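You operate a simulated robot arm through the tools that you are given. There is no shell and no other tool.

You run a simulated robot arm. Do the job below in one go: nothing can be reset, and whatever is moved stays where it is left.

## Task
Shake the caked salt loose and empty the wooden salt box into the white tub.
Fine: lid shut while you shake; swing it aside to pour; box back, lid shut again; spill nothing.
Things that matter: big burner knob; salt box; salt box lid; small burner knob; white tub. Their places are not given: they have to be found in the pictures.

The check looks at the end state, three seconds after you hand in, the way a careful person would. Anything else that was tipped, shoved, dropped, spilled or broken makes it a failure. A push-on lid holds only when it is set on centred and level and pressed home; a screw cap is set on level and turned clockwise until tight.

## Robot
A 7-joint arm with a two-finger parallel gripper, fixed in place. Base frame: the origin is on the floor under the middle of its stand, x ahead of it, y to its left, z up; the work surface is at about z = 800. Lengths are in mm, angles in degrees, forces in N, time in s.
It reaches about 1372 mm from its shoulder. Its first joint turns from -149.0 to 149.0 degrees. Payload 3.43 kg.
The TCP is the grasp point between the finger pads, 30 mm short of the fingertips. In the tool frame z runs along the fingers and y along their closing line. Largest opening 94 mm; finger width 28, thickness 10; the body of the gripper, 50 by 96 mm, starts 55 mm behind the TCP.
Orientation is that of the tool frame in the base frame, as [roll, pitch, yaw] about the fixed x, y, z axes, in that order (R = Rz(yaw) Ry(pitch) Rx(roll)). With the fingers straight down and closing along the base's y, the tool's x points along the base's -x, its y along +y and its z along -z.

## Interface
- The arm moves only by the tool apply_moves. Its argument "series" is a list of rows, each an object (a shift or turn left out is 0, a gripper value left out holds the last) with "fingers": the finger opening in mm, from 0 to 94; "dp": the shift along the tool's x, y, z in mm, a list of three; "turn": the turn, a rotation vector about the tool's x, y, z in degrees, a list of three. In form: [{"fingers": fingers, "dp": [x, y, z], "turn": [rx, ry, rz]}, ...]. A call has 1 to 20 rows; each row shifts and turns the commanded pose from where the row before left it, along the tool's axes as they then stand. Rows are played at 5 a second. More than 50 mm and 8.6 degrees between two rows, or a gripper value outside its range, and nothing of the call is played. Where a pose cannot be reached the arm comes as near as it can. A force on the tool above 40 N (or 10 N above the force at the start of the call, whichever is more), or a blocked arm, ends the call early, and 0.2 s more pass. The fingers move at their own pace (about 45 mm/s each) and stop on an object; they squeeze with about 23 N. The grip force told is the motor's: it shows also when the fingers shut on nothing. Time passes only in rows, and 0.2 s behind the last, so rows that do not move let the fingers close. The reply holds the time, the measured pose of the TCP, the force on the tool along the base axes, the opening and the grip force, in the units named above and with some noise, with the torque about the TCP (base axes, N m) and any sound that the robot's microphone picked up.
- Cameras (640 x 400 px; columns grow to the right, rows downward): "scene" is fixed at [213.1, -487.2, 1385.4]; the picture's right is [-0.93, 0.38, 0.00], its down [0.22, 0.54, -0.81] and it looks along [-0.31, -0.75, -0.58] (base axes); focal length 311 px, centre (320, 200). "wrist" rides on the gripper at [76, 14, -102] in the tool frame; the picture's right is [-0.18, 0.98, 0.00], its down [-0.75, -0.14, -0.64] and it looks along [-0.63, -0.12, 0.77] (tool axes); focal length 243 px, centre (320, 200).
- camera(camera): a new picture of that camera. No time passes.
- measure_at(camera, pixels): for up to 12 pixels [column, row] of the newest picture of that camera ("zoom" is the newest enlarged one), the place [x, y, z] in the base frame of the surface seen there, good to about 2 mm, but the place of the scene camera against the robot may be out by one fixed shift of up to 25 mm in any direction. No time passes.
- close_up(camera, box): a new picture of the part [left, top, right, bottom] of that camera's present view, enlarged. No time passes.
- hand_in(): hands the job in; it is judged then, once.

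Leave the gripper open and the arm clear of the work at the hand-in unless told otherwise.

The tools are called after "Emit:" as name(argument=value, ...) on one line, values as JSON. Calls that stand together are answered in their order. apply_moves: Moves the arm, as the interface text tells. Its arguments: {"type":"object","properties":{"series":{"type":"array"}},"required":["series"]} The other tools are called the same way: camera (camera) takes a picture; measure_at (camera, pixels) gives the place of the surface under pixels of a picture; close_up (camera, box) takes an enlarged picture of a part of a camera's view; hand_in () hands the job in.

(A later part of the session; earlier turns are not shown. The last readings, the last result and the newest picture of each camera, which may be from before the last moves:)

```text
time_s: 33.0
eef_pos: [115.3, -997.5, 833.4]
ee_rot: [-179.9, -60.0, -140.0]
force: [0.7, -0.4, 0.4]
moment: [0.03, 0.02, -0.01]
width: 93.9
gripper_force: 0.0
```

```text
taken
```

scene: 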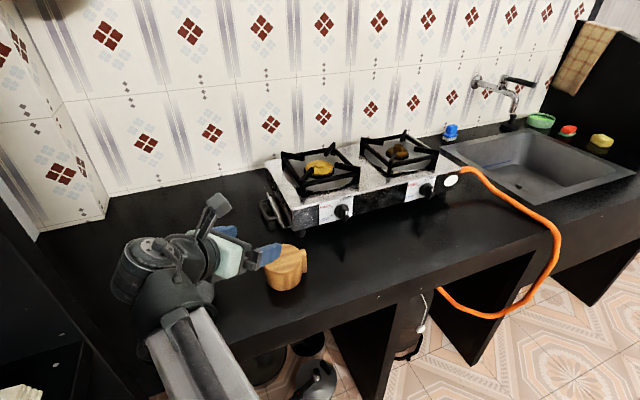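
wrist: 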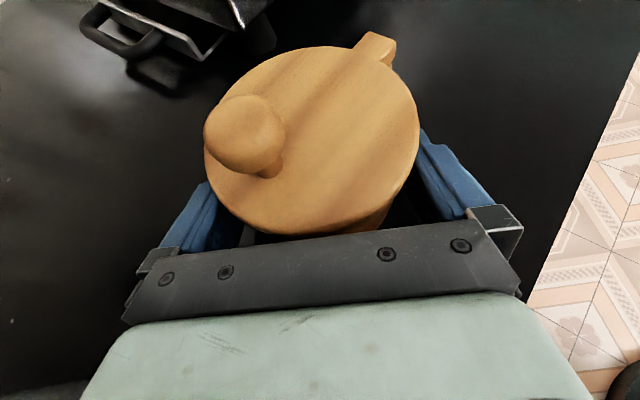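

Released cleanly. I now back out along the fingers, rise to z≈1000 and turn the hand to point straight down for opening the lid with closed fingers.

Emit:
apply_moves(series=[{"dp": [0, 0, -37]}, {"dp": [0, 0, -37]}, {"dp": [0, 0, -37]}, {"dp": [31.8, 0, -18.3]}, {"dp": [31.8, 0, -18.3]}, {"dp": [31.8, 0, -18.3]}, {"turn": [0, -7.5, 0]}, {"turn": [0, -7.5, 0]}, {"turn": [0, -7.5, 0]}, {"turn": [0, -7.5, 0]}, {"turn": [0, -7.5, 0]}, {"turn": [0, -7.5, 0]}, {"turn": [0, -7.5, 0]}, {"turn": [0, -7.5, 0]}, {"turn": [0, 0, 8]}, {"turn": [0, 0, 8]}, {"turn": [0, 0, 8]}, {"turn": [0, 0, 8]}, {"turn": [0, 0, 8], "fingers": 0}, {}])

Emit:
camera(camera="wrist")

Emit:
close_up(camera="scene", box=[130, 200, 330, 325])

```text
time_s: 37.2
eef_pos: [189.4, -934.4, 998.2]
ee_rot: [-179.9, 0.0, 179.8]
force: [0.3, 0.3, 0.0]
moment: [0.0, -0.02, 0.0]
width: 41.2
gripper_force: 0.1
```

```text
taken
```

wrist: 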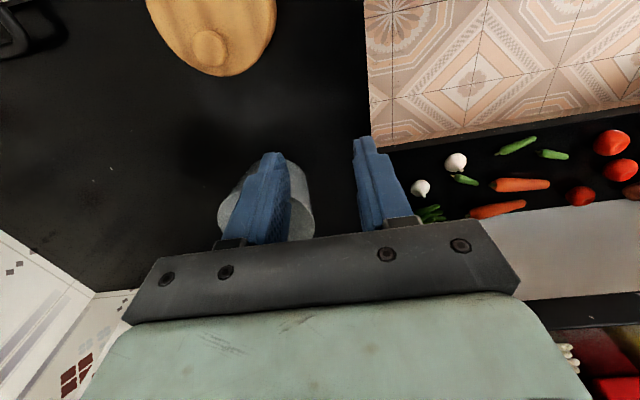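

```text
3.20 times, centred on (230, 262) of scene
```

zoom: 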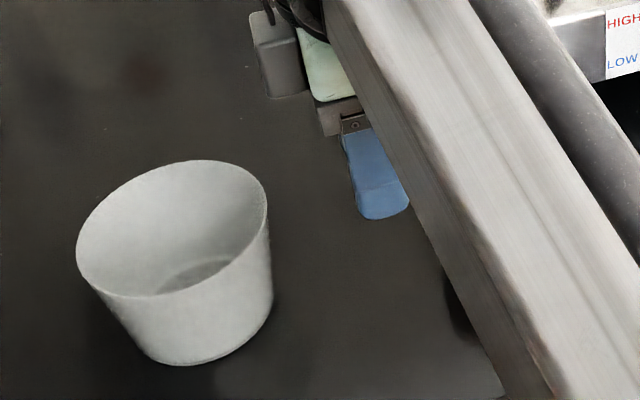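

The lid's front part with the knob shows at (208,45) in the wrist view. I measure knob and lid to place the push.

Emit:
close_up(camera="wrist", box=[130, 0, 290, 100])

Emit:
measure_at(camera="zoom", pixels=[[310, 180], [310, 130], [250, 180], [370, 190], [310, 245], [340, 290], [90, 40], [570, 60], [180, 220], [480, 240], [300, 40], [310, 210]])

```text
4.00 times, centred on (210, 50) of wrist
```

zoom: 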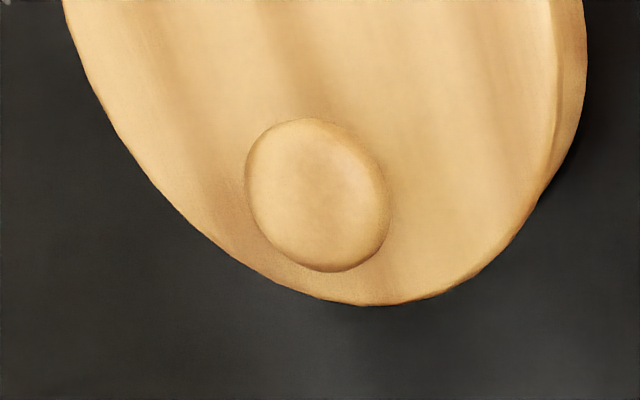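

```text
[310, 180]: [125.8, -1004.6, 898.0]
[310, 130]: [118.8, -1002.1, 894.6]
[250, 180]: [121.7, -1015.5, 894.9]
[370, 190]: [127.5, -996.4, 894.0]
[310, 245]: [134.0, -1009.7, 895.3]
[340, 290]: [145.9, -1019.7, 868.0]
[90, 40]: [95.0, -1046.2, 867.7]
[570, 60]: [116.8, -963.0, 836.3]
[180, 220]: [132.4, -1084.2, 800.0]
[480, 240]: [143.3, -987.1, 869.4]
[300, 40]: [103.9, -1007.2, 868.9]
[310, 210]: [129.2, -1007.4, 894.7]
```

The knob centre is ≈(126.5, −1005), top z≈898, radius ≈10.5, and the pivot is about (57, −1005). With closed fingers I come down beside the knob on its +y side, fingertips about 6 mm above the lid top.

Emit:
apply_moves(series=[{"fingers": 0, "dp": [31.5, -10.3, 0]}, {"dp": [31.5, -10.3, 0]}, {"dp": [0, 0, 46.5]}, {"dp": [0, 0, 46.5]}, {}])

Emit:
camera(camera="wrist")

Emit:
close_up(camera="scene", box=[170, 190, 340, 300])

```text
time_s: 38.4
eef_pos: [126.0, -956.6, 905.1]
ee_rot: [179.9, 0.0, 179.9]
force: [-0.6, 0.4, 1.0]
moment: [0.01, 0.0, -0.02]
width: 0.1
gripper_force: 22.8
```

```text
taken
```

wrist: 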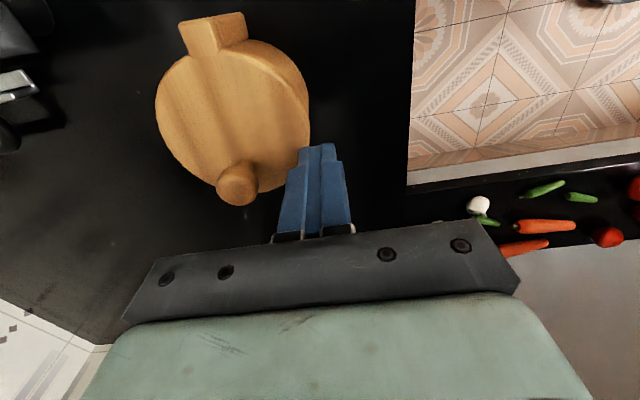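

```text
3.64 times, centred on (255, 245) of scene
```

zoom: 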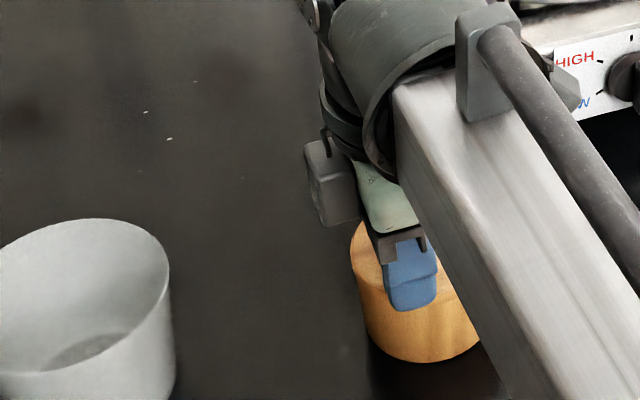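

The fingers are in place beside the knob: the knob shows at (237,183), fingers at (318,185). Before pushing I check what the grey block left of the gripper in the scene view is, and how close hand parts are to box and tub.

Emit:
measure_at(camera="zoom", pixels=[[330, 180], [340, 215], [390, 205], [410, 270], [415, 305], [375, 120], [370, 300], [420, 340], [440, 250], [355, 250]])

Emit:
measure_at(camera="wrist", pixels=[[237, 180], [237, 190], [222, 180], [252, 180], [162, 100], [305, 100], [215, 40], [185, 30], [242, 25], [205, 170], [290, 150], [230, 110]])

```text
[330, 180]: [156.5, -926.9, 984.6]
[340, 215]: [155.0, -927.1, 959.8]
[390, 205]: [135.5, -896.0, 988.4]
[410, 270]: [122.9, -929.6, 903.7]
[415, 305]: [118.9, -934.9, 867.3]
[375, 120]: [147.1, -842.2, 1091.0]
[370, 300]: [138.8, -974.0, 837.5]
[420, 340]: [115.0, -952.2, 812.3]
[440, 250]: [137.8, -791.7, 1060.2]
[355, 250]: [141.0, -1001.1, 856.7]
```

```text
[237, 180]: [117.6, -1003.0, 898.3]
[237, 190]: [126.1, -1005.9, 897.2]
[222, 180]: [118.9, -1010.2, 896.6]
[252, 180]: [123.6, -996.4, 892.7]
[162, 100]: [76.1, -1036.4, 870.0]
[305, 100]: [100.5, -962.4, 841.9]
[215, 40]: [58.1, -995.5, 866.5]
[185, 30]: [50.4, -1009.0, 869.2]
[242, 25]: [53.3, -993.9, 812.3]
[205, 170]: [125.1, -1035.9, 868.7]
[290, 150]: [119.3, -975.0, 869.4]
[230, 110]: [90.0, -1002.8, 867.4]
```

That block is part of the hand, high above everything. Now a small test push: 38 mm toward −y, the last 10 mm or so in contact with the knob.

Emit:
apply_moves(series=[{"dp": [0, -10, 0]}, {"dp": [0, -10, 0]}, {"dp": [0, -6, 0]}, {"dp": [0, -6, 0]}, {"dp": [0, -6, 0]}, {}])

Emit:
camera(camera="wrist")

```text
time_s: 39.8
eef_pos: [127.4, -993.5, 905.8]
ee_rot: [-180.0, 0.0, 180.0]
force: [0.4, 1.4, 0.4]
moment: [-0.01, -0.03, -0.06]
width: 0.0
gripper_force: 23.0
```

```text
taken
```

wrist: 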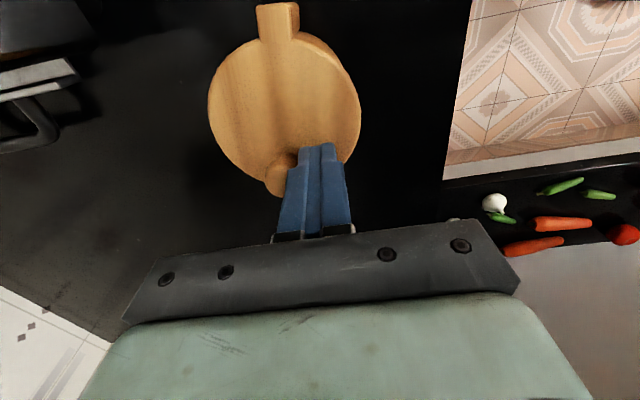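

A light 1.4 N resistance. I'll look closely to see whether the lid alone turned on its pin.

Emit:
close_up(camera="wrist", box=[190, 0, 380, 210])

Emit:
measure_at(camera="wrist", pixels=[[258, 15], [298, 15], [265, 30], [295, 30], [277, 185], [213, 100], [355, 100], [350, 130], [340, 60], [278, 10], [352, 135], [285, 35]])

```text
1.90 times, centred on (285, 105) of wrist
```

zoom: 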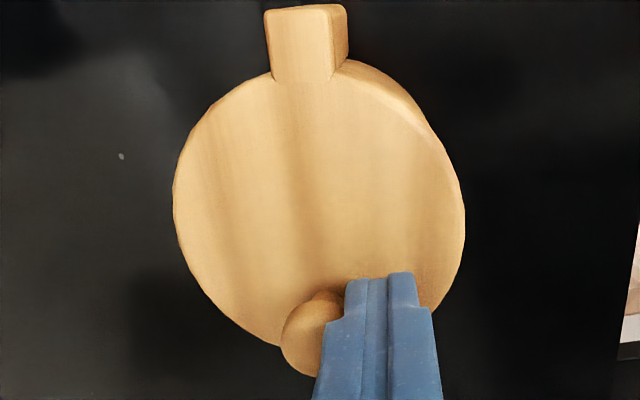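

```text
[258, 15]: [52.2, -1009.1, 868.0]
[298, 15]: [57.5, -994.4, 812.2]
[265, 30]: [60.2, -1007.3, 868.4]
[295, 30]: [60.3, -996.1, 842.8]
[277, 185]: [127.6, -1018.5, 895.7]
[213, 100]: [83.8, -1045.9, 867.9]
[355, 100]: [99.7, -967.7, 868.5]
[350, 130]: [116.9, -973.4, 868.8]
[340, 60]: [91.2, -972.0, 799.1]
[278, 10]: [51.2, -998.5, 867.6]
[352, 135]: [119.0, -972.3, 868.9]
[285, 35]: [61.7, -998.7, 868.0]
```

The lid turned about 8° on its pin and the box stayed still, so the pin has light friction. I continue along an arc about the pin, turning the hand with it, six rows of 8.33°.

Emit:
apply_moves(series=[{"dp": [-0.8, -10.3, 0], "turn": [0, 0, 8.33]}, {"dp": [-0.8, -10.3, 0], "turn": [0, 0, 8.33]}, {"dp": [-0.8, -10.3, 0], "turn": [0, 0, 8.33]}, {"dp": [-0.8, -10.3, 0], "turn": [0, 0, 8.33]}, {"dp": [-0.8, -10.3, 0], "turn": [0, 0, 8.33]}, {"dp": [-0.8, -10.3, 0], "turn": [0, 0, 8.33]}, {}])

Emit:
camera(camera="wrist")

Emit:
camera(camera="scene")

```text
time_s: 41.4
eef_pos: [109.5, -1051.7, 906.5]
ee_rot: [-180.0, 0.0, 129.8]
force: [0.0, 1.0, 0.4]
moment: [0.02, 0.0, -0.01]
width: 0.0
gripper_force: 23.1
```

```text
taken
```

wrist: 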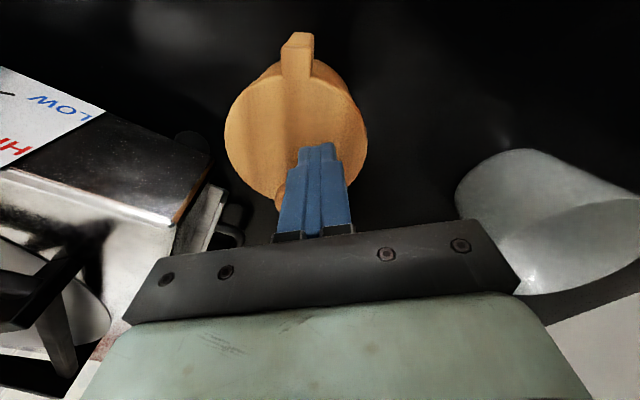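

```text
taken
```

scene: 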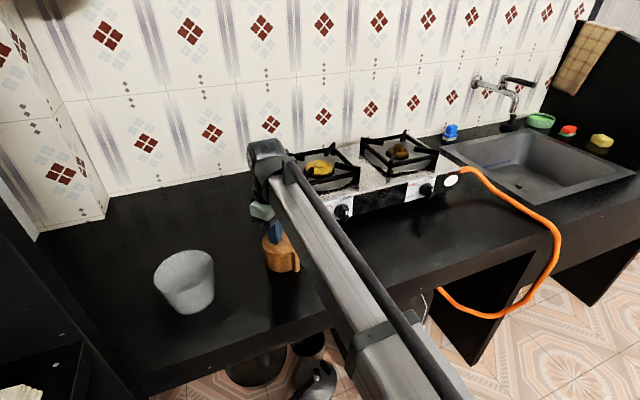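

In the wrist view lid and handle still line up, so the whole box seems to have turned with the push instead of only the lid. I'll measure where it is now.

Emit:
close_up(camera="wrist", box=[210, 20, 390, 220])

Emit:
measure_at(camera="wrist", pixels=[[297, 45], [288, 50], [308, 50], [300, 75], [228, 130], [362, 130], [295, 110], [280, 195], [340, 90], [355, 160], [245, 175], [300, 35]])

Emit:
close_up(camera="scene", box=[220, 190, 330, 290])

```text
2.00 times, centred on (300, 120) of wrist
```

zoom: 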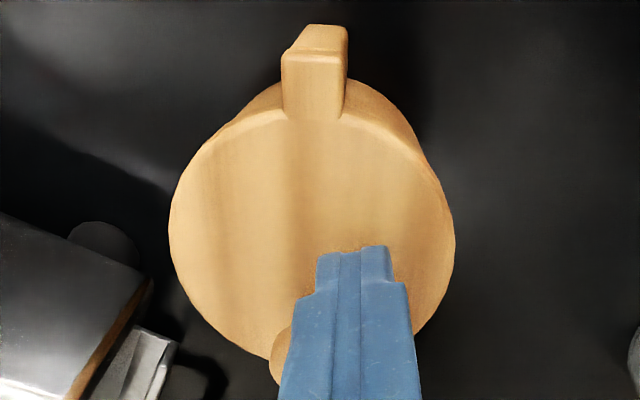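

```text
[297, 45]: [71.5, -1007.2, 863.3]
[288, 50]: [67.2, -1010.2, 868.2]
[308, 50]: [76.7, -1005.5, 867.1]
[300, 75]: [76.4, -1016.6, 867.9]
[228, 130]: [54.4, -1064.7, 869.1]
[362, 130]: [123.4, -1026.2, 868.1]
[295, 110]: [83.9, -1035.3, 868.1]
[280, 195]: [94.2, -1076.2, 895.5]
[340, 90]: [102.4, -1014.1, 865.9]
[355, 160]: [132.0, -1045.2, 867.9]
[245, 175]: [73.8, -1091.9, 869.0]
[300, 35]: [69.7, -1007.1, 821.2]
```

```text
4.00 times, centred on (275, 240) of scene
```

zoom: 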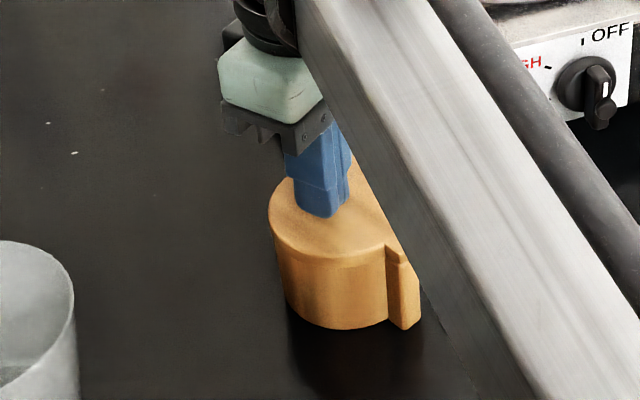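

The box as a whole slid and turned: its centre is now near (93, −1049) with the handle pointing to about azimuth 118°. It touches nothing else, so this can be put right. I need to see whether the lid has turned at all relative to the handle, so I look closely at the lug.

Emit:
close_up(camera="wrist", box=[265, 20, 345, 80])

Emit:
close_up(camera="scene", box=[280, 235, 340, 280])

```text
6.67 times, centred on (305, 50) of wrist
```

zoom: 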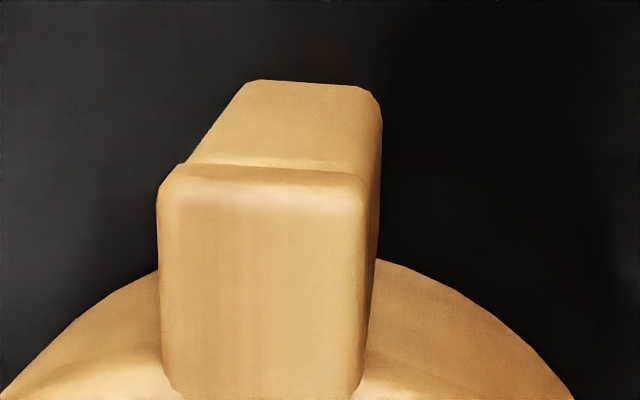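

```text
8.89 times, centred on (310, 258) of scene
```

zoom: 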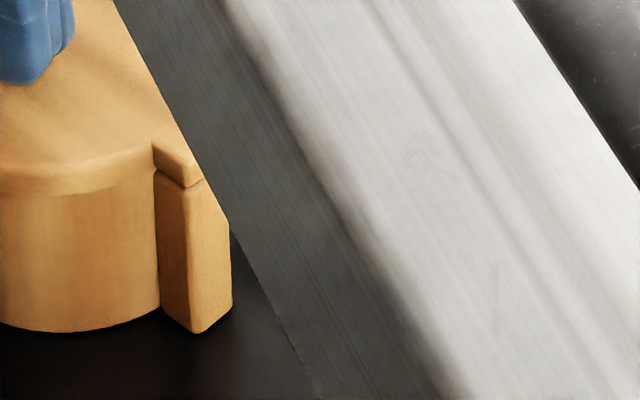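

Lug and handle look aligned, so at that speed the pin held stiffer than the box's grip on the counter. The pin may be damped, which a very slow push would get past. I push the knob very slowly at 1 mm per row and then compare handle and lid.

Emit:
apply_moves(series=[{"dp": [0.1, -1, 0], "turn": [0, 0, 0.8]}, {"dp": [0.1, -1, 0], "turn": [0, 0, 0.8]}, {"dp": [0.1, -1, 0], "turn": [0, 0, 0.8]}, {"dp": [0.1, -1, 0], "turn": [0, 0, 0.8]}, {"dp": [0.1, -1, 0], "turn": [0, 0, 0.8]}, {"dp": [0.1, -1, 0], "turn": [0, 0, 0.8]}, {"dp": [0.1, -1, 0], "turn": [0, 0, 0.8]}, {"dp": [0.1, -1, 0], "turn": [0, 0, 0.8]}, {"dp": [0.1, -1, 0], "turn": [0, 0, 0.8]}, {"dp": [0.1, -1, 0], "turn": [0, 0, 0.8]}, {"dp": [0.1, -1, 0], "turn": [0, 0, 0.8]}, {"dp": [0.1, -1, 0], "turn": [0, 0, 0.8]}])

Emit:
camera(camera="wrist")

Emit:
close_up(camera="wrist", box=[210, 20, 390, 220])

Emit:
close_up(camera="scene", box=[220, 190, 330, 290])

```text
time_s: 44.0
eef_pos: [99.9, -1055.5, 906.1]
ee_rot: [-179.9, 0.0, 120.4]
force: [1.3, 2.0, 0.2]
moment: [0.01, -0.03, -0.02]
width: 0.2
gripper_force: 23.7
```

```text
taken
```

wrist: 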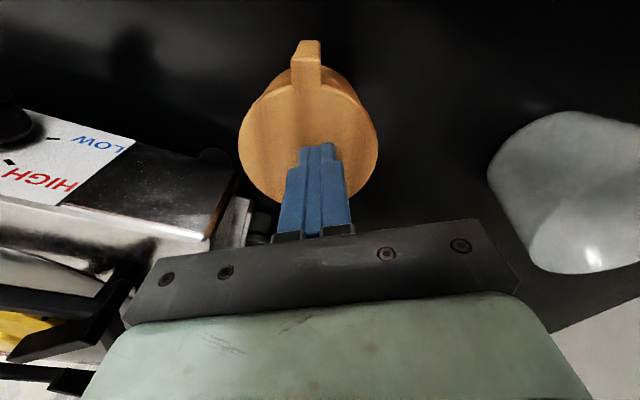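

```text
2.00 times, centred on (300, 120) of wrist
```

zoom: 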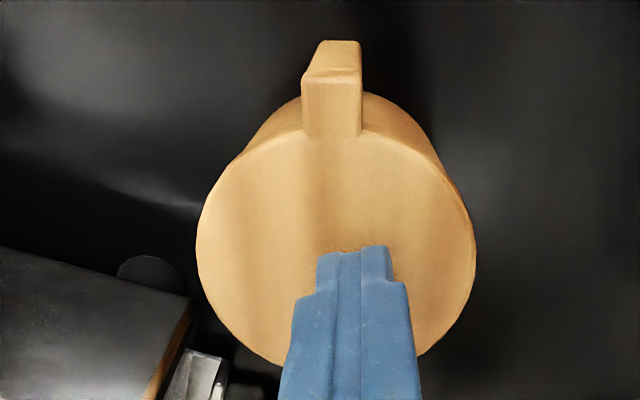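

```text
4.00 times, centred on (275, 240) of scene
```

zoom: 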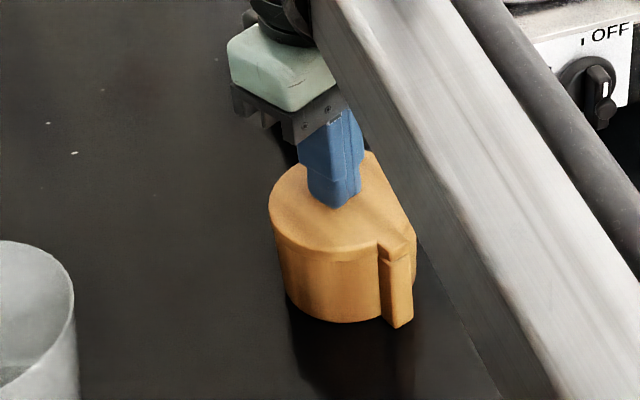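

Still turning as one piece at about 2.4 N, so I stop. The pin may well have a stop on this side and open only the other way. I measure the present box pose, then I'll push the knob from the other side, which also turns the box back.

Emit:
close_up(camera="wrist", box=[210, 20, 390, 220])

Emit:
measure_at(camera="zoom", pixels=[[202, 240], [470, 240], [220, 180], [455, 190], [335, 150], [305, 85], [360, 85], [335, 45], [250, 335], [440, 320], [345, 60], [330, 100]])

```text
2.00 times, centred on (300, 120) of wrist
```

zoom: 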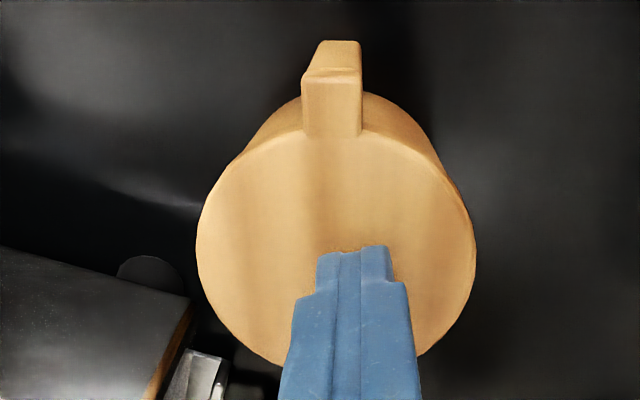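

```text
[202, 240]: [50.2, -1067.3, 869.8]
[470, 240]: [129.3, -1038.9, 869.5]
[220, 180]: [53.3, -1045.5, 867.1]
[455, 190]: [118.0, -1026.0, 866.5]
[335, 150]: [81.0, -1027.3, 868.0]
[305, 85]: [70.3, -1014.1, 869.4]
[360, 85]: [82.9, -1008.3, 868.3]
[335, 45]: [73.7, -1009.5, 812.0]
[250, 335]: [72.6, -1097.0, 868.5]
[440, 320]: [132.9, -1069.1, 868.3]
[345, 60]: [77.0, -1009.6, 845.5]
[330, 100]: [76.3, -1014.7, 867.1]
```

Box now: centre ≈(91, −1057), handle azimuth ≈107°, pivot ≈(76, −1008), knob ≈(97, −1075). It stands about 11 mm clear of the stove front, so I won't push that way again. I lift the closed fingers over the knob and come down on its other side at (67, −1084).

Emit:
apply_moves(series=[{"dp": [0, 4, 0]}, {"dp": [0, 0, -40]}, {"dp": [-4, -23.5, 0]}, {"dp": [-4, -23.5, 0]}, {"dp": [0, 0, 40]}, {}])

Emit:
camera(camera="wrist")

```text
time_s: 45.4
eef_pos: [65.9, -1084.2, 906.0]
ee_rot: [179.9, 0.0, 120.4]
force: [-0.3, 0.0, -0.1]
moment: [-0.01, -0.02, -0.03]
width: 0.0
gripper_force: 22.9
```

```text
taken
```

wrist: 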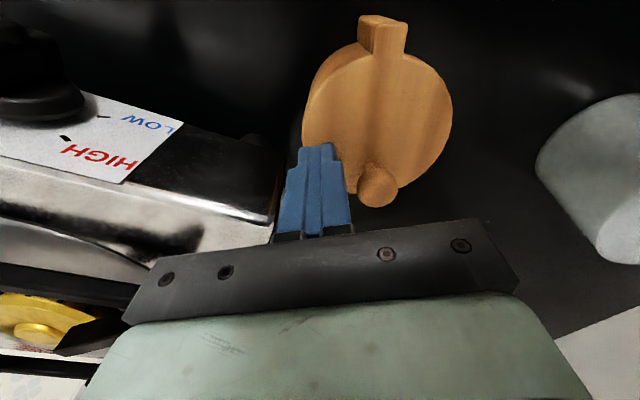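

The fingers are now left of the knob (knob at (377,185), fingers at (318,180)). I push gently toward the knob, about 18 mm, and look again.

Emit:
close_up(camera="wrist", box=[290, 0, 470, 215])

Emit:
apply_moves(series=[{"dp": [0, 3, 0]}, {"dp": [0, 3, 0]}, {"dp": [0, 2, 0]}, {"dp": [0, 2, 0]}, {"dp": [0, 2, 0]}, {"dp": [0, 2, 0]}, {"dp": [0, 2, 0]}, {"dp": [0, 2, 0]}, {"dp": [0, 2, 0]}, {"dp": [0, 2, 0]}])

Emit:
camera(camera="wrist")

Emit:
close_up(camera="wrist", box=[270, 0, 450, 215])

```text
1.86 times, centred on (380, 108) of wrist
```

zoom: 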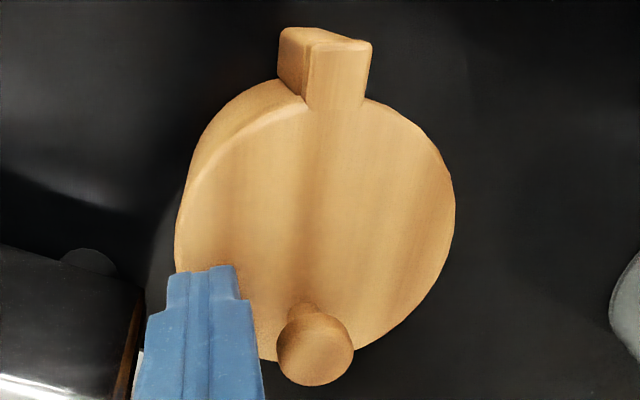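

```text
time_s: 47.6
eef_pos: [85.2, -1076.2, 905.6]
ee_rot: [180.0, 0.1, 120.3]
force: [-0.6, -0.8, 0.1]
moment: [0.0, 0.0, 0.02]
width: 0.1
gripper_force: 22.6
```

```text
taken
```

wrist: 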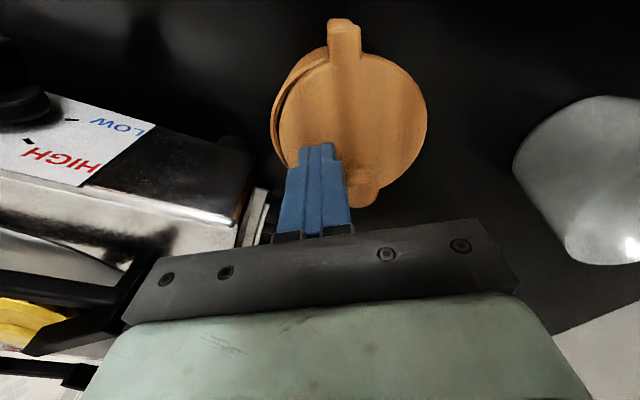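

```text
1.86 times, centred on (360, 108) of wrist
```

zoom: 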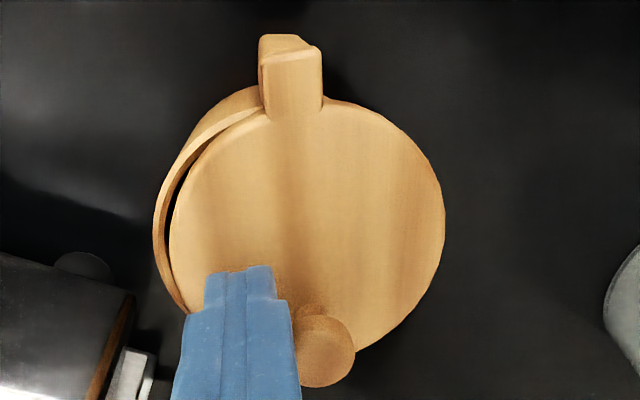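

That's it: a crescent has opened on the left side and the handle stayed put. The lid has a stop one way and swings only counter-clockwise (toward the box's own +y side), with light friction of about 1 N at the knob.

Before swinging it fully I must first turn the box back to a grippable orientation. So I close the lid again gently: over the knob, then push back.

Emit:
apply_moves(series=[{"dp": [0, -4, 0]}, {"dp": [0, 0, -40]}, {"dp": [0, 26, 0]}, {"dp": [0, 27, 0]}, {"dp": [0, 0, 40]}, {}])

Emit:
camera(camera="wrist")

```text
time_s: 49.0
eef_pos: [127.6, -1048.8, 905.9]
ee_rot: [-180.0, 0.0, 120.4]
force: [-0.1, 0.4, 0.3]
moment: [-0.01, 0.0, -0.05]
width: 0.1
gripper_force: 22.6
```

```text
taken
```

wrist: 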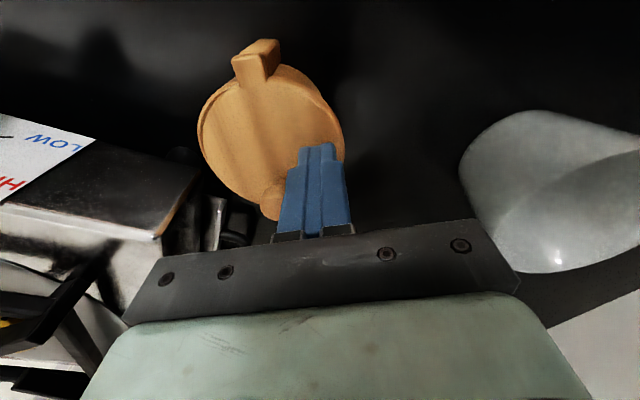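

Now I push the knob back the closing way, slowly.

Emit:
apply_moves(series=[{"dp": [0, -3, 0]}, {"dp": [0, -3, 0]}, {"dp": [0, -2, 0]}, {"dp": [0, -2, 0]}, {"dp": [0, -2, 0]}, {"dp": [0, -2, 0]}])

Emit:
close_up(camera="wrist", box=[190, 20, 370, 225])

```text
time_s: 50.4
eef_pos: [114.7, -1055.8, 906.3]
ee_rot: [180.0, 0.0, 120.4]
force: [0.1, 0.0, -0.9]
moment: [0.02, 0.02, -0.01]
width: 0.0
gripper_force: 22.6
```

```text
1.95 times, centred on (280, 122) of wrist
```

zoom: 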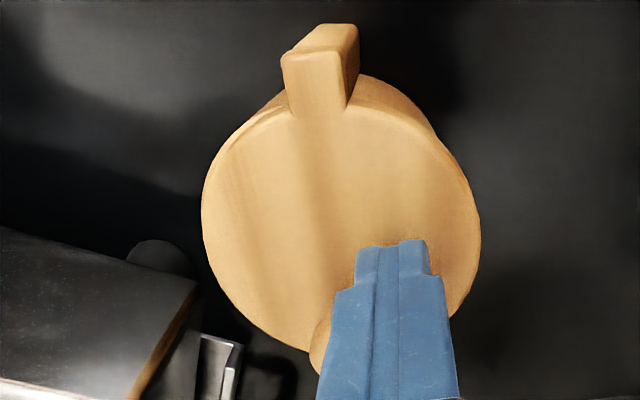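

Nearly shut. A few more 1 mm steps until the stop is felt.

Emit:
apply_moves(series=[{"dp": [0, -1.5, 0]}, {"dp": [0, -1.5, 0]}, {"dp": [0, -1.5, 0]}, {"dp": [0, -1.5, 0]}])

Emit:
close_up(camera="wrist", box=[200, 20, 380, 225])

```text
time_s: 51.4
eef_pos: [110.0, -1059.4, 906.5]
ee_rot: [180.0, 0.1, 120.3]
force: [0.7, 1.5, 0.7]
moment: [0.02, -0.02, 0.01]
width: 0.0
gripper_force: 23.1
```

```text
1.95 times, centred on (290, 122) of wrist
```

zoom: 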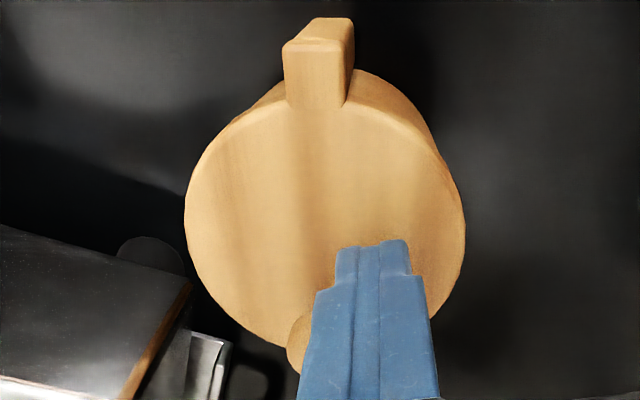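

The lid is shut again. Now I rise well clear and, with empty fingers, try out in the air whether the arm can take the orientations I need next: first the hand over the handle side, azimuth 107°, sloping 45°.

Emit:
apply_moves(series=[{"dp": [0, 3, 0]}, {"dp": [0, 0, -48]}, {"dp": [0, 0, -48]}, {"dp": [0, 0, -48]}, {"dp": [37, 22, 0]}, {"dp": [37, 22, 0]}, {"dp": [37, 22, 0]}, {"turn": [0, 0, -8.5]}, {"turn": [0, 0, -8.5]}, {"turn": [0, 0, -8.5]}, {"turn": [0, 0, -8.5]}, {"turn": [0, 0, -8.5]}, {"turn": [0, 0, -8.5]}, {"turn": [0, 0, -8.5]}, {"turn": [0, 0, -8.5]}, {"turn": [0, 0, -8.5]}, {"turn": [0, 0, -8.5]}, {"turn": [0, 0, -8.5]}, {}])

```text
time_s: 55.4
eef_pos: [113.5, -929.3, 1050.9]
ee_rot: [-179.9, 0.1, -146.0]
force: [0.2, 0.0, 0.1]
moment: [0.02, -0.02, 0.0]
width: 0.0
gripper_force: 23.4
```

Reached azimuth 34°. I continue to 107° and tilt to 45°.

Emit:
apply_moves(series=[{"turn": [0, 0, -8.1]}, {"turn": [0, 0, -8.1]}, {"turn": [0, 0, -8.1]}, {"turn": [0, 0, -8.1]}, {"turn": [0, 0, -8.1]}, {"turn": [0, 0, -8.1]}, {"turn": [0, 0, -8.1]}, {"turn": [0, 0, -8.1]}, {"turn": [0, 0, -8.1]}, {"turn": [0, 7.5, 0]}, {"turn": [0, 7.5, 0]}, {"turn": [0, 7.5, 0]}, {"turn": [0, 7.5, 0]}, {"turn": [0, 7.5, 0]}, {"turn": [0, 7.5, 0]}, {"fingers": 94}, {}])

Emit:
camera(camera="wrist")

Emit:
camera(camera="scene")

```text
time_s: 59.0
eef_pos: [123.7, -929.1, 1049.7]
ee_rot: [-180.0, -45.0, -93.1]
force: [0.2, 0.6, 0.1]
moment: [0.0, 0.05, 0.0]
width: 50.5
gripper_force: 0.0
out of reach, approached as far as the arm can: row 7, 8, 9
```

```text
taken
```

wrist: 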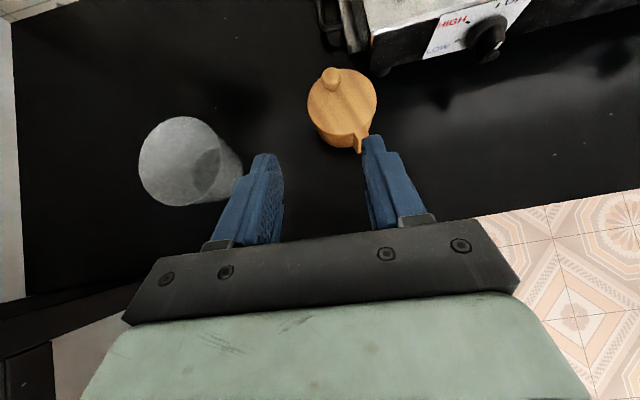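

```text
taken
```

scene: 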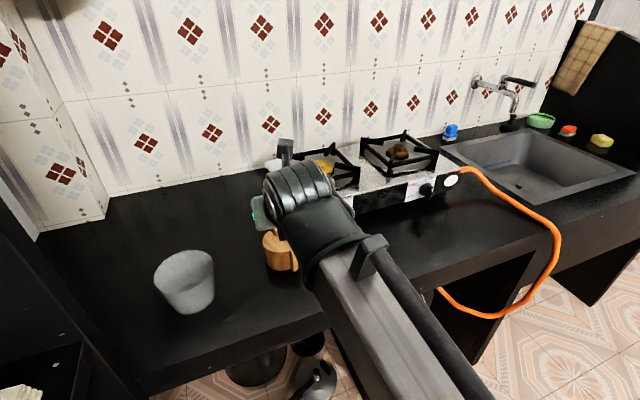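

The straight-down hand stops at azimuth 87°, but sloped there may be more room. I try turning on about the vertical while sloped, to see how far it goes.

Emit:
apply_moves(series=[{"turn": [5.66, 0, -5.66]}, {"turn": [5.66, 0, -5.66]}, {"turn": [5.66, 0, -5.66]}, {"turn": [5.66, 0, -5.66]}, {"turn": [5.66, 0, -5.66]}, {}])

```text
time_s: 60.4
eef_pos: [136.5, -928.5, 1048.3]
ee_rot: [-179.9, -45.1, -90.4]
force: [0.5, 0.4, 1.1]
moment: [0.01, 0.03, 0.02]
width: 94.1
gripper_force: 0.1
out of reach, approached as far as the arm can: row 1, 2, 3, 4, 5
```

The arm can't go past azimuth ≈90° that way, but it has ample room in the other direction. So the new plan is:
1. Take the box from straight above with the hand at azimuth −73°, fingers across the handle line.
2. Turn box and hand together by +133°, so the handle points to azimuth 240°, and set it down near its old spot.
3. Swing the lid open.
4. Grip low from azimuth 40° (reachable, as shown) and pour by rolling in the free direction.

First I straighten up the hand and turn it back.

Emit:
apply_moves(series=[{"turn": [0, -7.5, 0]}, {"turn": [0, -7.5, 0]}, {"turn": [0, -7.5, 0]}, {"turn": [0, -7.5, 0]}, {"turn": [0, -7.5, 0]}, {"turn": [0, -7.5, 0]}, {"turn": [0, 0, 8.3]}, {"turn": [0, 0, 8.3]}, {"turn": [0, 0, 8.3]}, {"turn": [0, 0, 8.3]}, {"turn": [0, 0, 8.3]}, {"turn": [0, 0, 8.3]}, {"turn": [0, 0, 8.3]}, {"turn": [0, 0, 8.3]}, {"turn": [0, 0, 8.3]}, {"turn": [0, 0, 8.3]}, {}])

```text
time_s: 64.0
eef_pos: [153.1, -925.1, 1048.2]
ee_rot: [-179.9, 0.1, -173.5]
force: [-1.2, 0.2, -0.7]
moment: [0.0, -0.02, 0.0]
width: 93.9
gripper_force: 0.0
out of reach, approached as far as the arm can: row 2, 3, 4
```

Upright again at azimuth 6.5°. While the hand is empty I rehearse the pour: over to the tub, azimuth 40°, slope 30°, then roll 120° about the future box axis, to be sure the arm can do it.

Emit:
apply_moves(series=[{"dp": [-34.4, -22.8, -2.5]}, {"dp": [-34.4, -22.8, -2.5]}, {"dp": [-34.4, -22.8, -2.5]}, {"dp": [-34.4, -22.8, -2.5]}, {"turn": [0, 0, -8.4]}, {"turn": [0, 0, -8.4]}, {"turn": [0, 0, -8.4]}, {"turn": [0, 0, -8.3]}, {"turn": [0, 7.5, 0]}, {"turn": [0, 7.5, 0]}, {"turn": [0, 7.5, 0]}, {"turn": [0, 7.5, 0]}, {"turn": [0, 7.5, 0]}, {"turn": [0, 7.5, 0]}, {"turn": [0, 7.5, 0]}, {"turn": [0, 7.5, 0]}, {}])

Emit:
apply_moves(series=[{"turn": [3.756, -2.736, 6.512]}, {"turn": [3.756, -2.736, 6.512]}, {"turn": [3.756, -2.736, 6.512]}, {"turn": [3.756, -2.736, 6.512]}, {"turn": [3.756, -2.736, 6.512]}, {"turn": [3.756, -2.736, 6.512]}, {"turn": [3.756, -2.736, 6.512]}, {"turn": [3.756, -2.736, 6.512]}, {"turn": [3.756, -2.736, 6.512]}, {"turn": [3.756, -2.736, 6.512]}, {"turn": [3.756, -2.736, 6.512]}, {"turn": [3.756, -2.736, 6.512]}, {"turn": [3.756, -2.736, 6.512]}, {"turn": [3.756, -2.736, 6.512]}, {"turn": [3.756, -2.736, 6.512]}, {}])

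Emit:
camera(camera="scene")

```text
time_s: 67.8
eef_pos: [271.9, -1015.2, 1065.9]
ee_rot: [-179.0, -59.9, -142.5]
force: [-0.2, 0.4, -0.7]
moment: [-0.01, 0.0, 0.03]
width: 94.1
gripper_force: 0.0
stopped in row 17: the arm was blocked; the commanded pose is now the measured one
```

```text
time_s: 71.2
eef_pos: [278.4, -1014.2, 1065.7]
ee_rot: [-89.8, 35.8, -175.5]
force: [0.0, 0.9, 0.2]
moment: [0.01, 0.0, 0.0]
width: 93.9
gripper_force: 0.1
```

```text
taken
```

scene: 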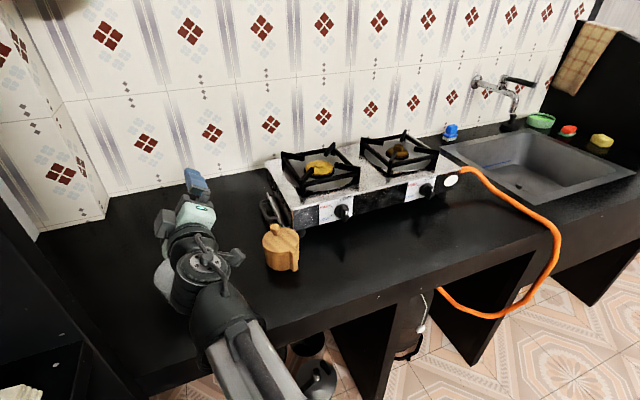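

The roll works over the tub: the hand ends level and radial at (278, −1014, 1066). I roll back and return to the upright hand.

Emit:
apply_moves(series=[{"turn": [-3.756, 2.736, -6.512]}, {"turn": [-3.756, 2.736, -6.512]}, {"turn": [-3.756, 2.736, -6.512]}, {"turn": [-3.756, 2.736, -6.512]}, {"turn": [-3.756, 2.736, -6.512]}, {"turn": [-3.756, 2.736, -6.512]}, {"turn": [-3.756, 2.736, -6.512]}, {"turn": [-3.756, 2.736, -6.512]}, {"turn": [-3.756, 2.736, -6.512]}, {"turn": [-3.756, 2.736, -6.512]}, {"turn": [-3.756, 2.736, -6.512]}, {"turn": [-3.756, 2.736, -6.512]}, {"turn": [-3.756, 2.736, -6.512]}, {"turn": [-3.756, 2.736, -6.512]}, {"turn": [-3.756, 2.736, -6.512]}, {}])

Emit:
apply_moves(series=[{"turn": [0, -7.5, 0]}, {"turn": [0, -7.5, 0]}, {"turn": [0, -7.5, 0]}, {"turn": [0, -7.5, 0]}, {"turn": [0, -7.5, 0]}, {"turn": [0, -7.5, 0]}, {"turn": [0, -7.5, 0]}, {"turn": [0, -7.5, 0]}, {}])

```text
time_s: 74.6
eef_pos: [271.5, -1016.4, 1067.9]
ee_rot: [-178.9, -59.8, -142.4]
force: [0.2, 1.1, -0.2]
moment: [-0.03, 0.0, -0.02]
width: 94.2
gripper_force: 0.1
```

```text
time_s: 76.6
eef_pos: [279.0, -1012.6, 1067.2]
ee_rot: [-179.4, 0.1, -141.4]
force: [0.9, -0.3, 0.4]
moment: [0.01, 0.0, -0.01]
width: 94.0
gripper_force: 0.1
```

Straight down again at azimuth 38.6°. Now over the box with the hand turned to azimuth −73°, so the fingers straddle it across the handle line, and I'll measure from there.

Emit:
apply_moves(series=[{"dp": [34.9, 16.5, 3.4], "turn": [-0.6, 0, 0]}, {"dp": [34.9, 16.5, 3.4]}, {"dp": [34.9, 16.5, 3.4]}, {"dp": [34.9, 16.5, 3.4]}, {"dp": [34.9, 16.5, 3.4]}, {"turn": [0, 0, 7.97]}, {"turn": [0, 0, 7.97]}, {"turn": [0, 0, 7.97]}, {"turn": [0, 0, 7.97]}, {"turn": [0, 0, 7.97]}, {"turn": [0, 0, 7.97]}, {"turn": [0, 0, 7.97]}, {"turn": [0, 0, 7.97]}, {"turn": [0, 0, 7.97]}, {"turn": [0, 0, 7.97]}, {"turn": [0, 0, 7.97]}, {"turn": [0, 0, 7.97]}, {"turn": [0, 0, 7.97]}, {"turn": [0, 0, 7.97]}, {}])

Emit:
camera(camera="wrist")

```text
time_s: 80.8
eef_pos: [92.1, -1057.0, 1049.1]
ee_rot: [180.0, -0.1, 107.2]
force: [-0.3, 0.1, 0.3]
moment: [-0.01, -0.01, 0.02]
width: 94.2
gripper_force: 0.0
```

```text
taken
```

wrist: 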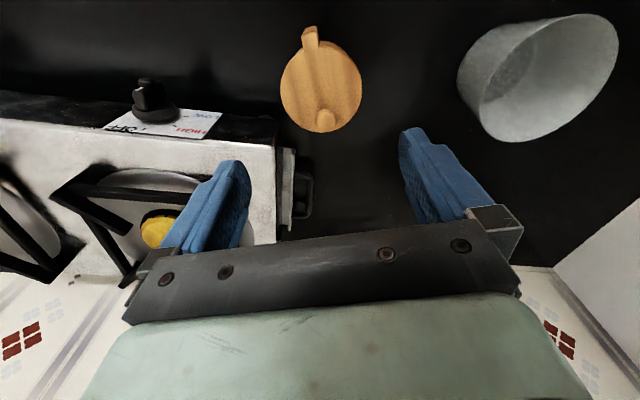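

Good view: box at (321,90) between the fingers, knob at (326,120), handle lug at (310,38). I enlarge and measure.

Emit:
close_up(camera="wrist", box=[265, 20, 377, 140])

Emit:
measure_at(camera="zoom", pixels=[[185, 220], [185, 250], [200, 290], [230, 330], [450, 220], [445, 260], [425, 300], [395, 330], [215, 170], [410, 150], [365, 340], [300, 110]])

Emit:
measure_at(camera="zoom", pixels=[[335, 330], [315, 330], [355, 330], [335, 310], [335, 348], [265, 70], [310, 75], [285, 25], [285, 50], [310, 100], [260, 55], [320, 200]])

```text
3.33 times, centred on (321, 80) of wrist
```

zoom: 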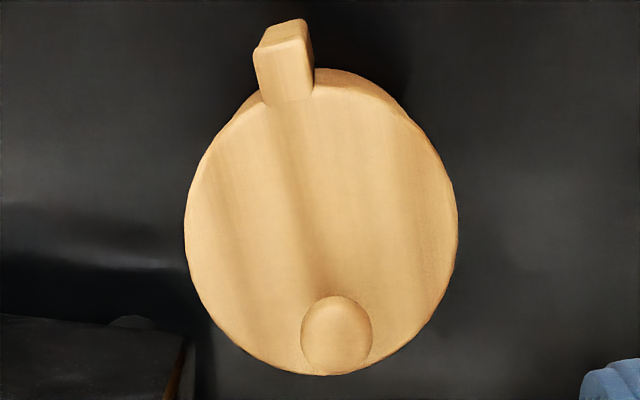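

```text
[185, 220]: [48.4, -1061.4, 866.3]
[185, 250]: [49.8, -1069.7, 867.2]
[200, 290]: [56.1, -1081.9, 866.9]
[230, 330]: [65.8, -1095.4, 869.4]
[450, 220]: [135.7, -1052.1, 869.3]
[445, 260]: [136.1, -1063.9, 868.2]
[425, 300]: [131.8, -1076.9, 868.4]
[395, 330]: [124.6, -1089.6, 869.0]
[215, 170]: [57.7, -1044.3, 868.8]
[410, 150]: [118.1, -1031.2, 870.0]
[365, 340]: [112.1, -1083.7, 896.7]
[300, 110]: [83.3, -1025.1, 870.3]
```

```text
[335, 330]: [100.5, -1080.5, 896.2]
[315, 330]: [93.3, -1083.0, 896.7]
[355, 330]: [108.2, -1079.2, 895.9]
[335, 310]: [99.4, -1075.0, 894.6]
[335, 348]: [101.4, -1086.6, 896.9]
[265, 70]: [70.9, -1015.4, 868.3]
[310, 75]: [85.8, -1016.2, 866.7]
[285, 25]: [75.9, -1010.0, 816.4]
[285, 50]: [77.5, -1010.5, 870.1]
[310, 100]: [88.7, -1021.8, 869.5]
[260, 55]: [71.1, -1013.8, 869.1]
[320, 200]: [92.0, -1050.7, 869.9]
```

The fit is centre (92.5, −1060), handle azimuth 107°. The hand is aligned within a degree, so I lower to just above the lid level, then check the clearance on both sides.

Emit:
apply_moves(series=[{"fingers": 94, "dp": [-3, -0.5, 47]}, {"dp": [0, 0, 47]}, {"dp": [0, 0, 47]}, {}])

Emit:
camera(camera="wrist")

```text
time_s: 81.8
eef_pos: [92.7, -1061.8, 908.9]
ee_rot: [179.9, -0.1, 107.1]
force: [0.6, -0.3, -0.2]
moment: [0.01, -0.01, 0.03]
width: 94.4
gripper_force: 0.1
```

```text
taken
```

wrist: 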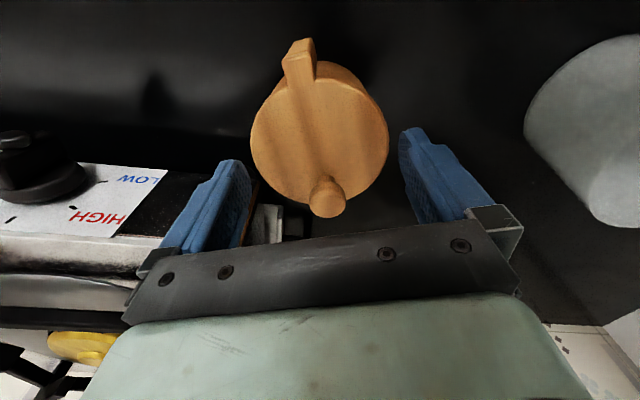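

The fingers straddle the lid evenly to within a millimetre or so; I nudge 0.7 mm to the left and go down to TCP z≈855.

Emit:
apply_moves(series=[{"dp": [0, -0.7, 14]}, {"dp": [0, 0, 14]}, {"dp": [0, 0, 13]}, {"dp": [0, 0, 13]}, {}])

Emit:
camera(camera="wrist")

```text
time_s: 83.0
eef_pos: [93.3, -1061.2, 853.2]
ee_rot: [-180.0, -0.1, 107.2]
force: [2.1, -0.4, -0.8]
moment: [-0.04, 0.03, -0.04]
width: 93.9
gripper_force: 0.0
```

```text
taken
```

wrist: 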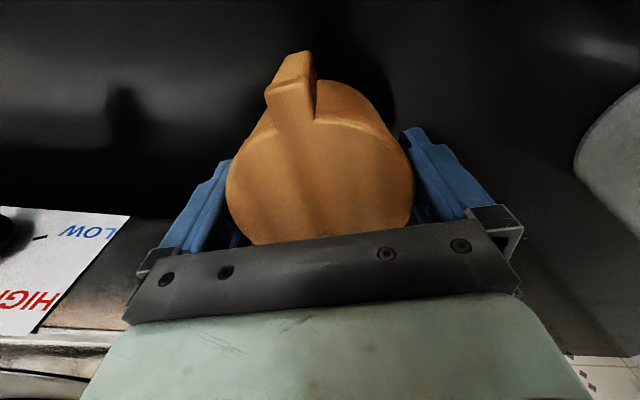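

Down around the box with no real force. I close the fingers and lift 8 mm.

Emit:
apply_moves(series=[{"fingers": 60}, {}, {}, {}])

Emit:
apply_moves(series=[{"dp": [0, 0, -4]}, {"dp": [0, 0, -4]}, {}, {}])

Emit:
close_up(camera="scene", box=[200, 170, 340, 290])

```text
time_s: 84.0
eef_pos: [93.2, -1060.8, 853.9]
ee_rot: [-179.9, 0.0, 107.2]
force: [0.1, 1.0, 0.2]
moment: [-0.05, 0.03, 0.0]
width: 92.9
gripper_force: 23.5
```

```text
time_s: 85.0
eef_pos: [91.7, -1059.4, 862.2]
ee_rot: [-180.0, 0.0, 107.1]
force: [-0.4, -0.6, -4.6]
moment: [-0.05, 0.0, -0.02]
width: 92.8
gripper_force: 23.3
```

```text
3.33 times, centred on (270, 230) of scene
```

zoom: 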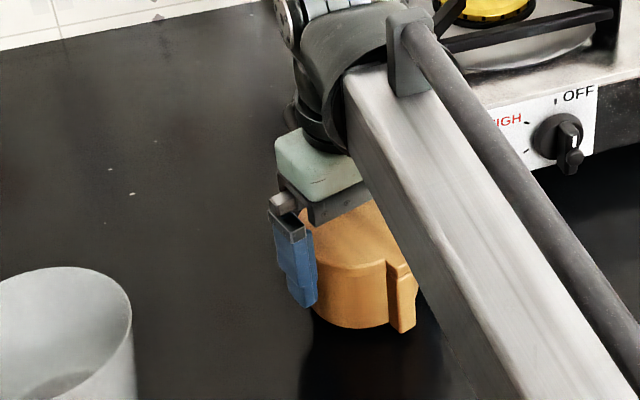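

The lid is 92.8 mm wide, a snug fit, and the box hangs at 4.6 N. I carry it to above its old spot (108.5, −1004) and turn it by +133°.

Emit:
apply_moves(series=[{"dp": [16, 10.8, 0]}, {"dp": [16, 10.8, 0]}, {"dp": [16, 10.8, 0]}, {"turn": [0, 0, -8.3]}, {"turn": [0, 0, -8.3]}, {"turn": [0, 0, -8.3]}, {"turn": [0, 0, -8.3]}, {"turn": [0, 0, -8.3]}, {"turn": [0, 0, -8.3]}, {"turn": [0, 0, -8.3]}, {"turn": [0, 0, -8.3]}, {"turn": [0, 0, -8.3]}, {"turn": [0, 0, -8.3]}, {"turn": [0, 0, -8.3]}, {"turn": [0, 0, -8.3]}, {"turn": [0, 0, -8.3]}, {"turn": [0, 0, -8.3]}, {"turn": [0, 0, -8.3]}, {"turn": [0, 0, -8.3]}, {}])

Emit:
camera(camera="wrist")

Emit:
close_up(camera="scene", box=[200, 190, 340, 310])

```text
time_s: 89.2
eef_pos: [108.0, -1004.9, 861.6]
ee_rot: [-180.0, 0.0, -119.9]
force: [0.3, 0.2, -5.2]
moment: [0.03, -0.06, 0.0]
width: 92.9
gripper_force: 22.9
```

```text
taken
```

wrist: 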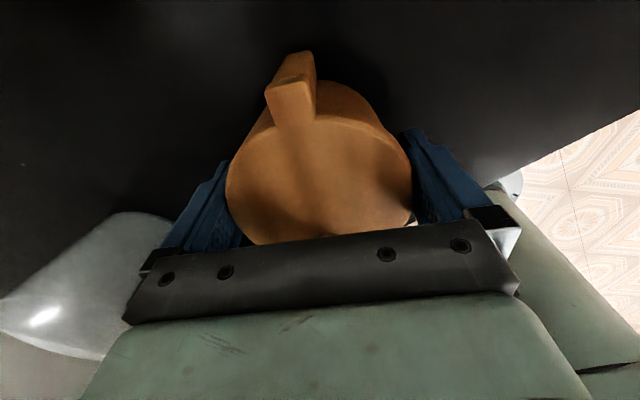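

```text
3.33 times, centred on (270, 250) of scene
```

zoom: 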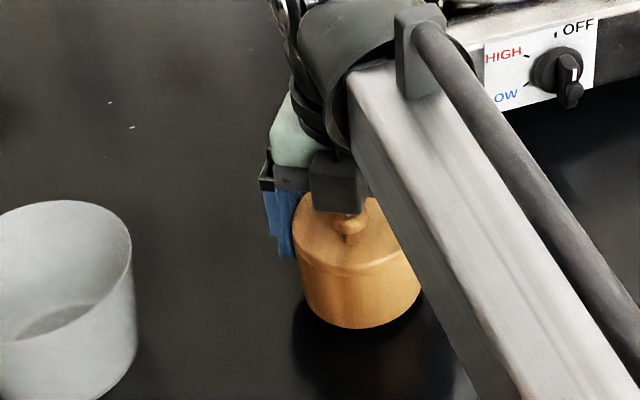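

The box is turned, knob toward the robot side. I lower it gently to the counter.

Emit:
apply_moves(series=[{"dp": [0, 0, 3]}, {"dp": [0, 0, 3]}, {}])

Emit:
apply_moves(series=[{"dp": [0, 0, 1]}, {}])

Emit:
apply_moves(series=[{"dp": [0, 0, 1]}, {}])

```text
time_s: 90.0
eef_pos: [108.5, -1004.7, 855.2]
ee_rot: [180.0, 0.0, -120.0]
force: [0.4, -0.3, -4.6]
moment: [0.03, 0.01, 0.02]
width: 92.8
gripper_force: 23.2
```

```text
time_s: 90.6
eef_pos: [107.7, -1005.8, 855.4]
ee_rot: [180.0, -0.1, -120.0]
force: [-0.1, 0.0, -5.5]
moment: [0.05, -0.02, -0.03]
width: 92.3
gripper_force: 23.2
```

```text
time_s: 91.2
eef_pos: [108.3, -1005.9, 854.2]
ee_rot: [180.0, 0.0, -120.0]
force: [-1.0, 0.4, -2.8]
moment: [-0.07, 0.05, -0.05]
width: 92.7
gripper_force: 23.2
```

Touching down (force easing to −2.8 N). One more millimetre, then I release.

Emit:
apply_moves(series=[{"dp": [0, 0, 0.8]}, {}])

Emit:
apply_moves(series=[{"fingers": 94}, {}, {}])

Emit:
camera(camera="wrist")

```text
time_s: 91.8
eef_pos: [107.8, -1004.5, 854.4]
ee_rot: [180.0, 0.1, -120.0]
force: [2.2, 0.5, 2.0]
moment: [-0.28, 0.07, 0.08]
width: 92.9
gripper_force: 22.6
```

```text
time_s: 92.6
eef_pos: [106.3, -1005.6, 853.3]
ee_rot: [180.0, 0.0, -120.0]
force: [-0.4, 0.2, 0.0]
moment: [-0.01, 0.0, -0.01]
width: 94.0
gripper_force: 0.0
```

```text
taken
```

wrist: 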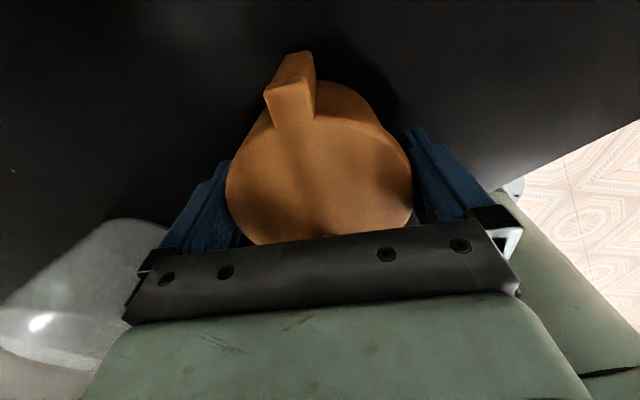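

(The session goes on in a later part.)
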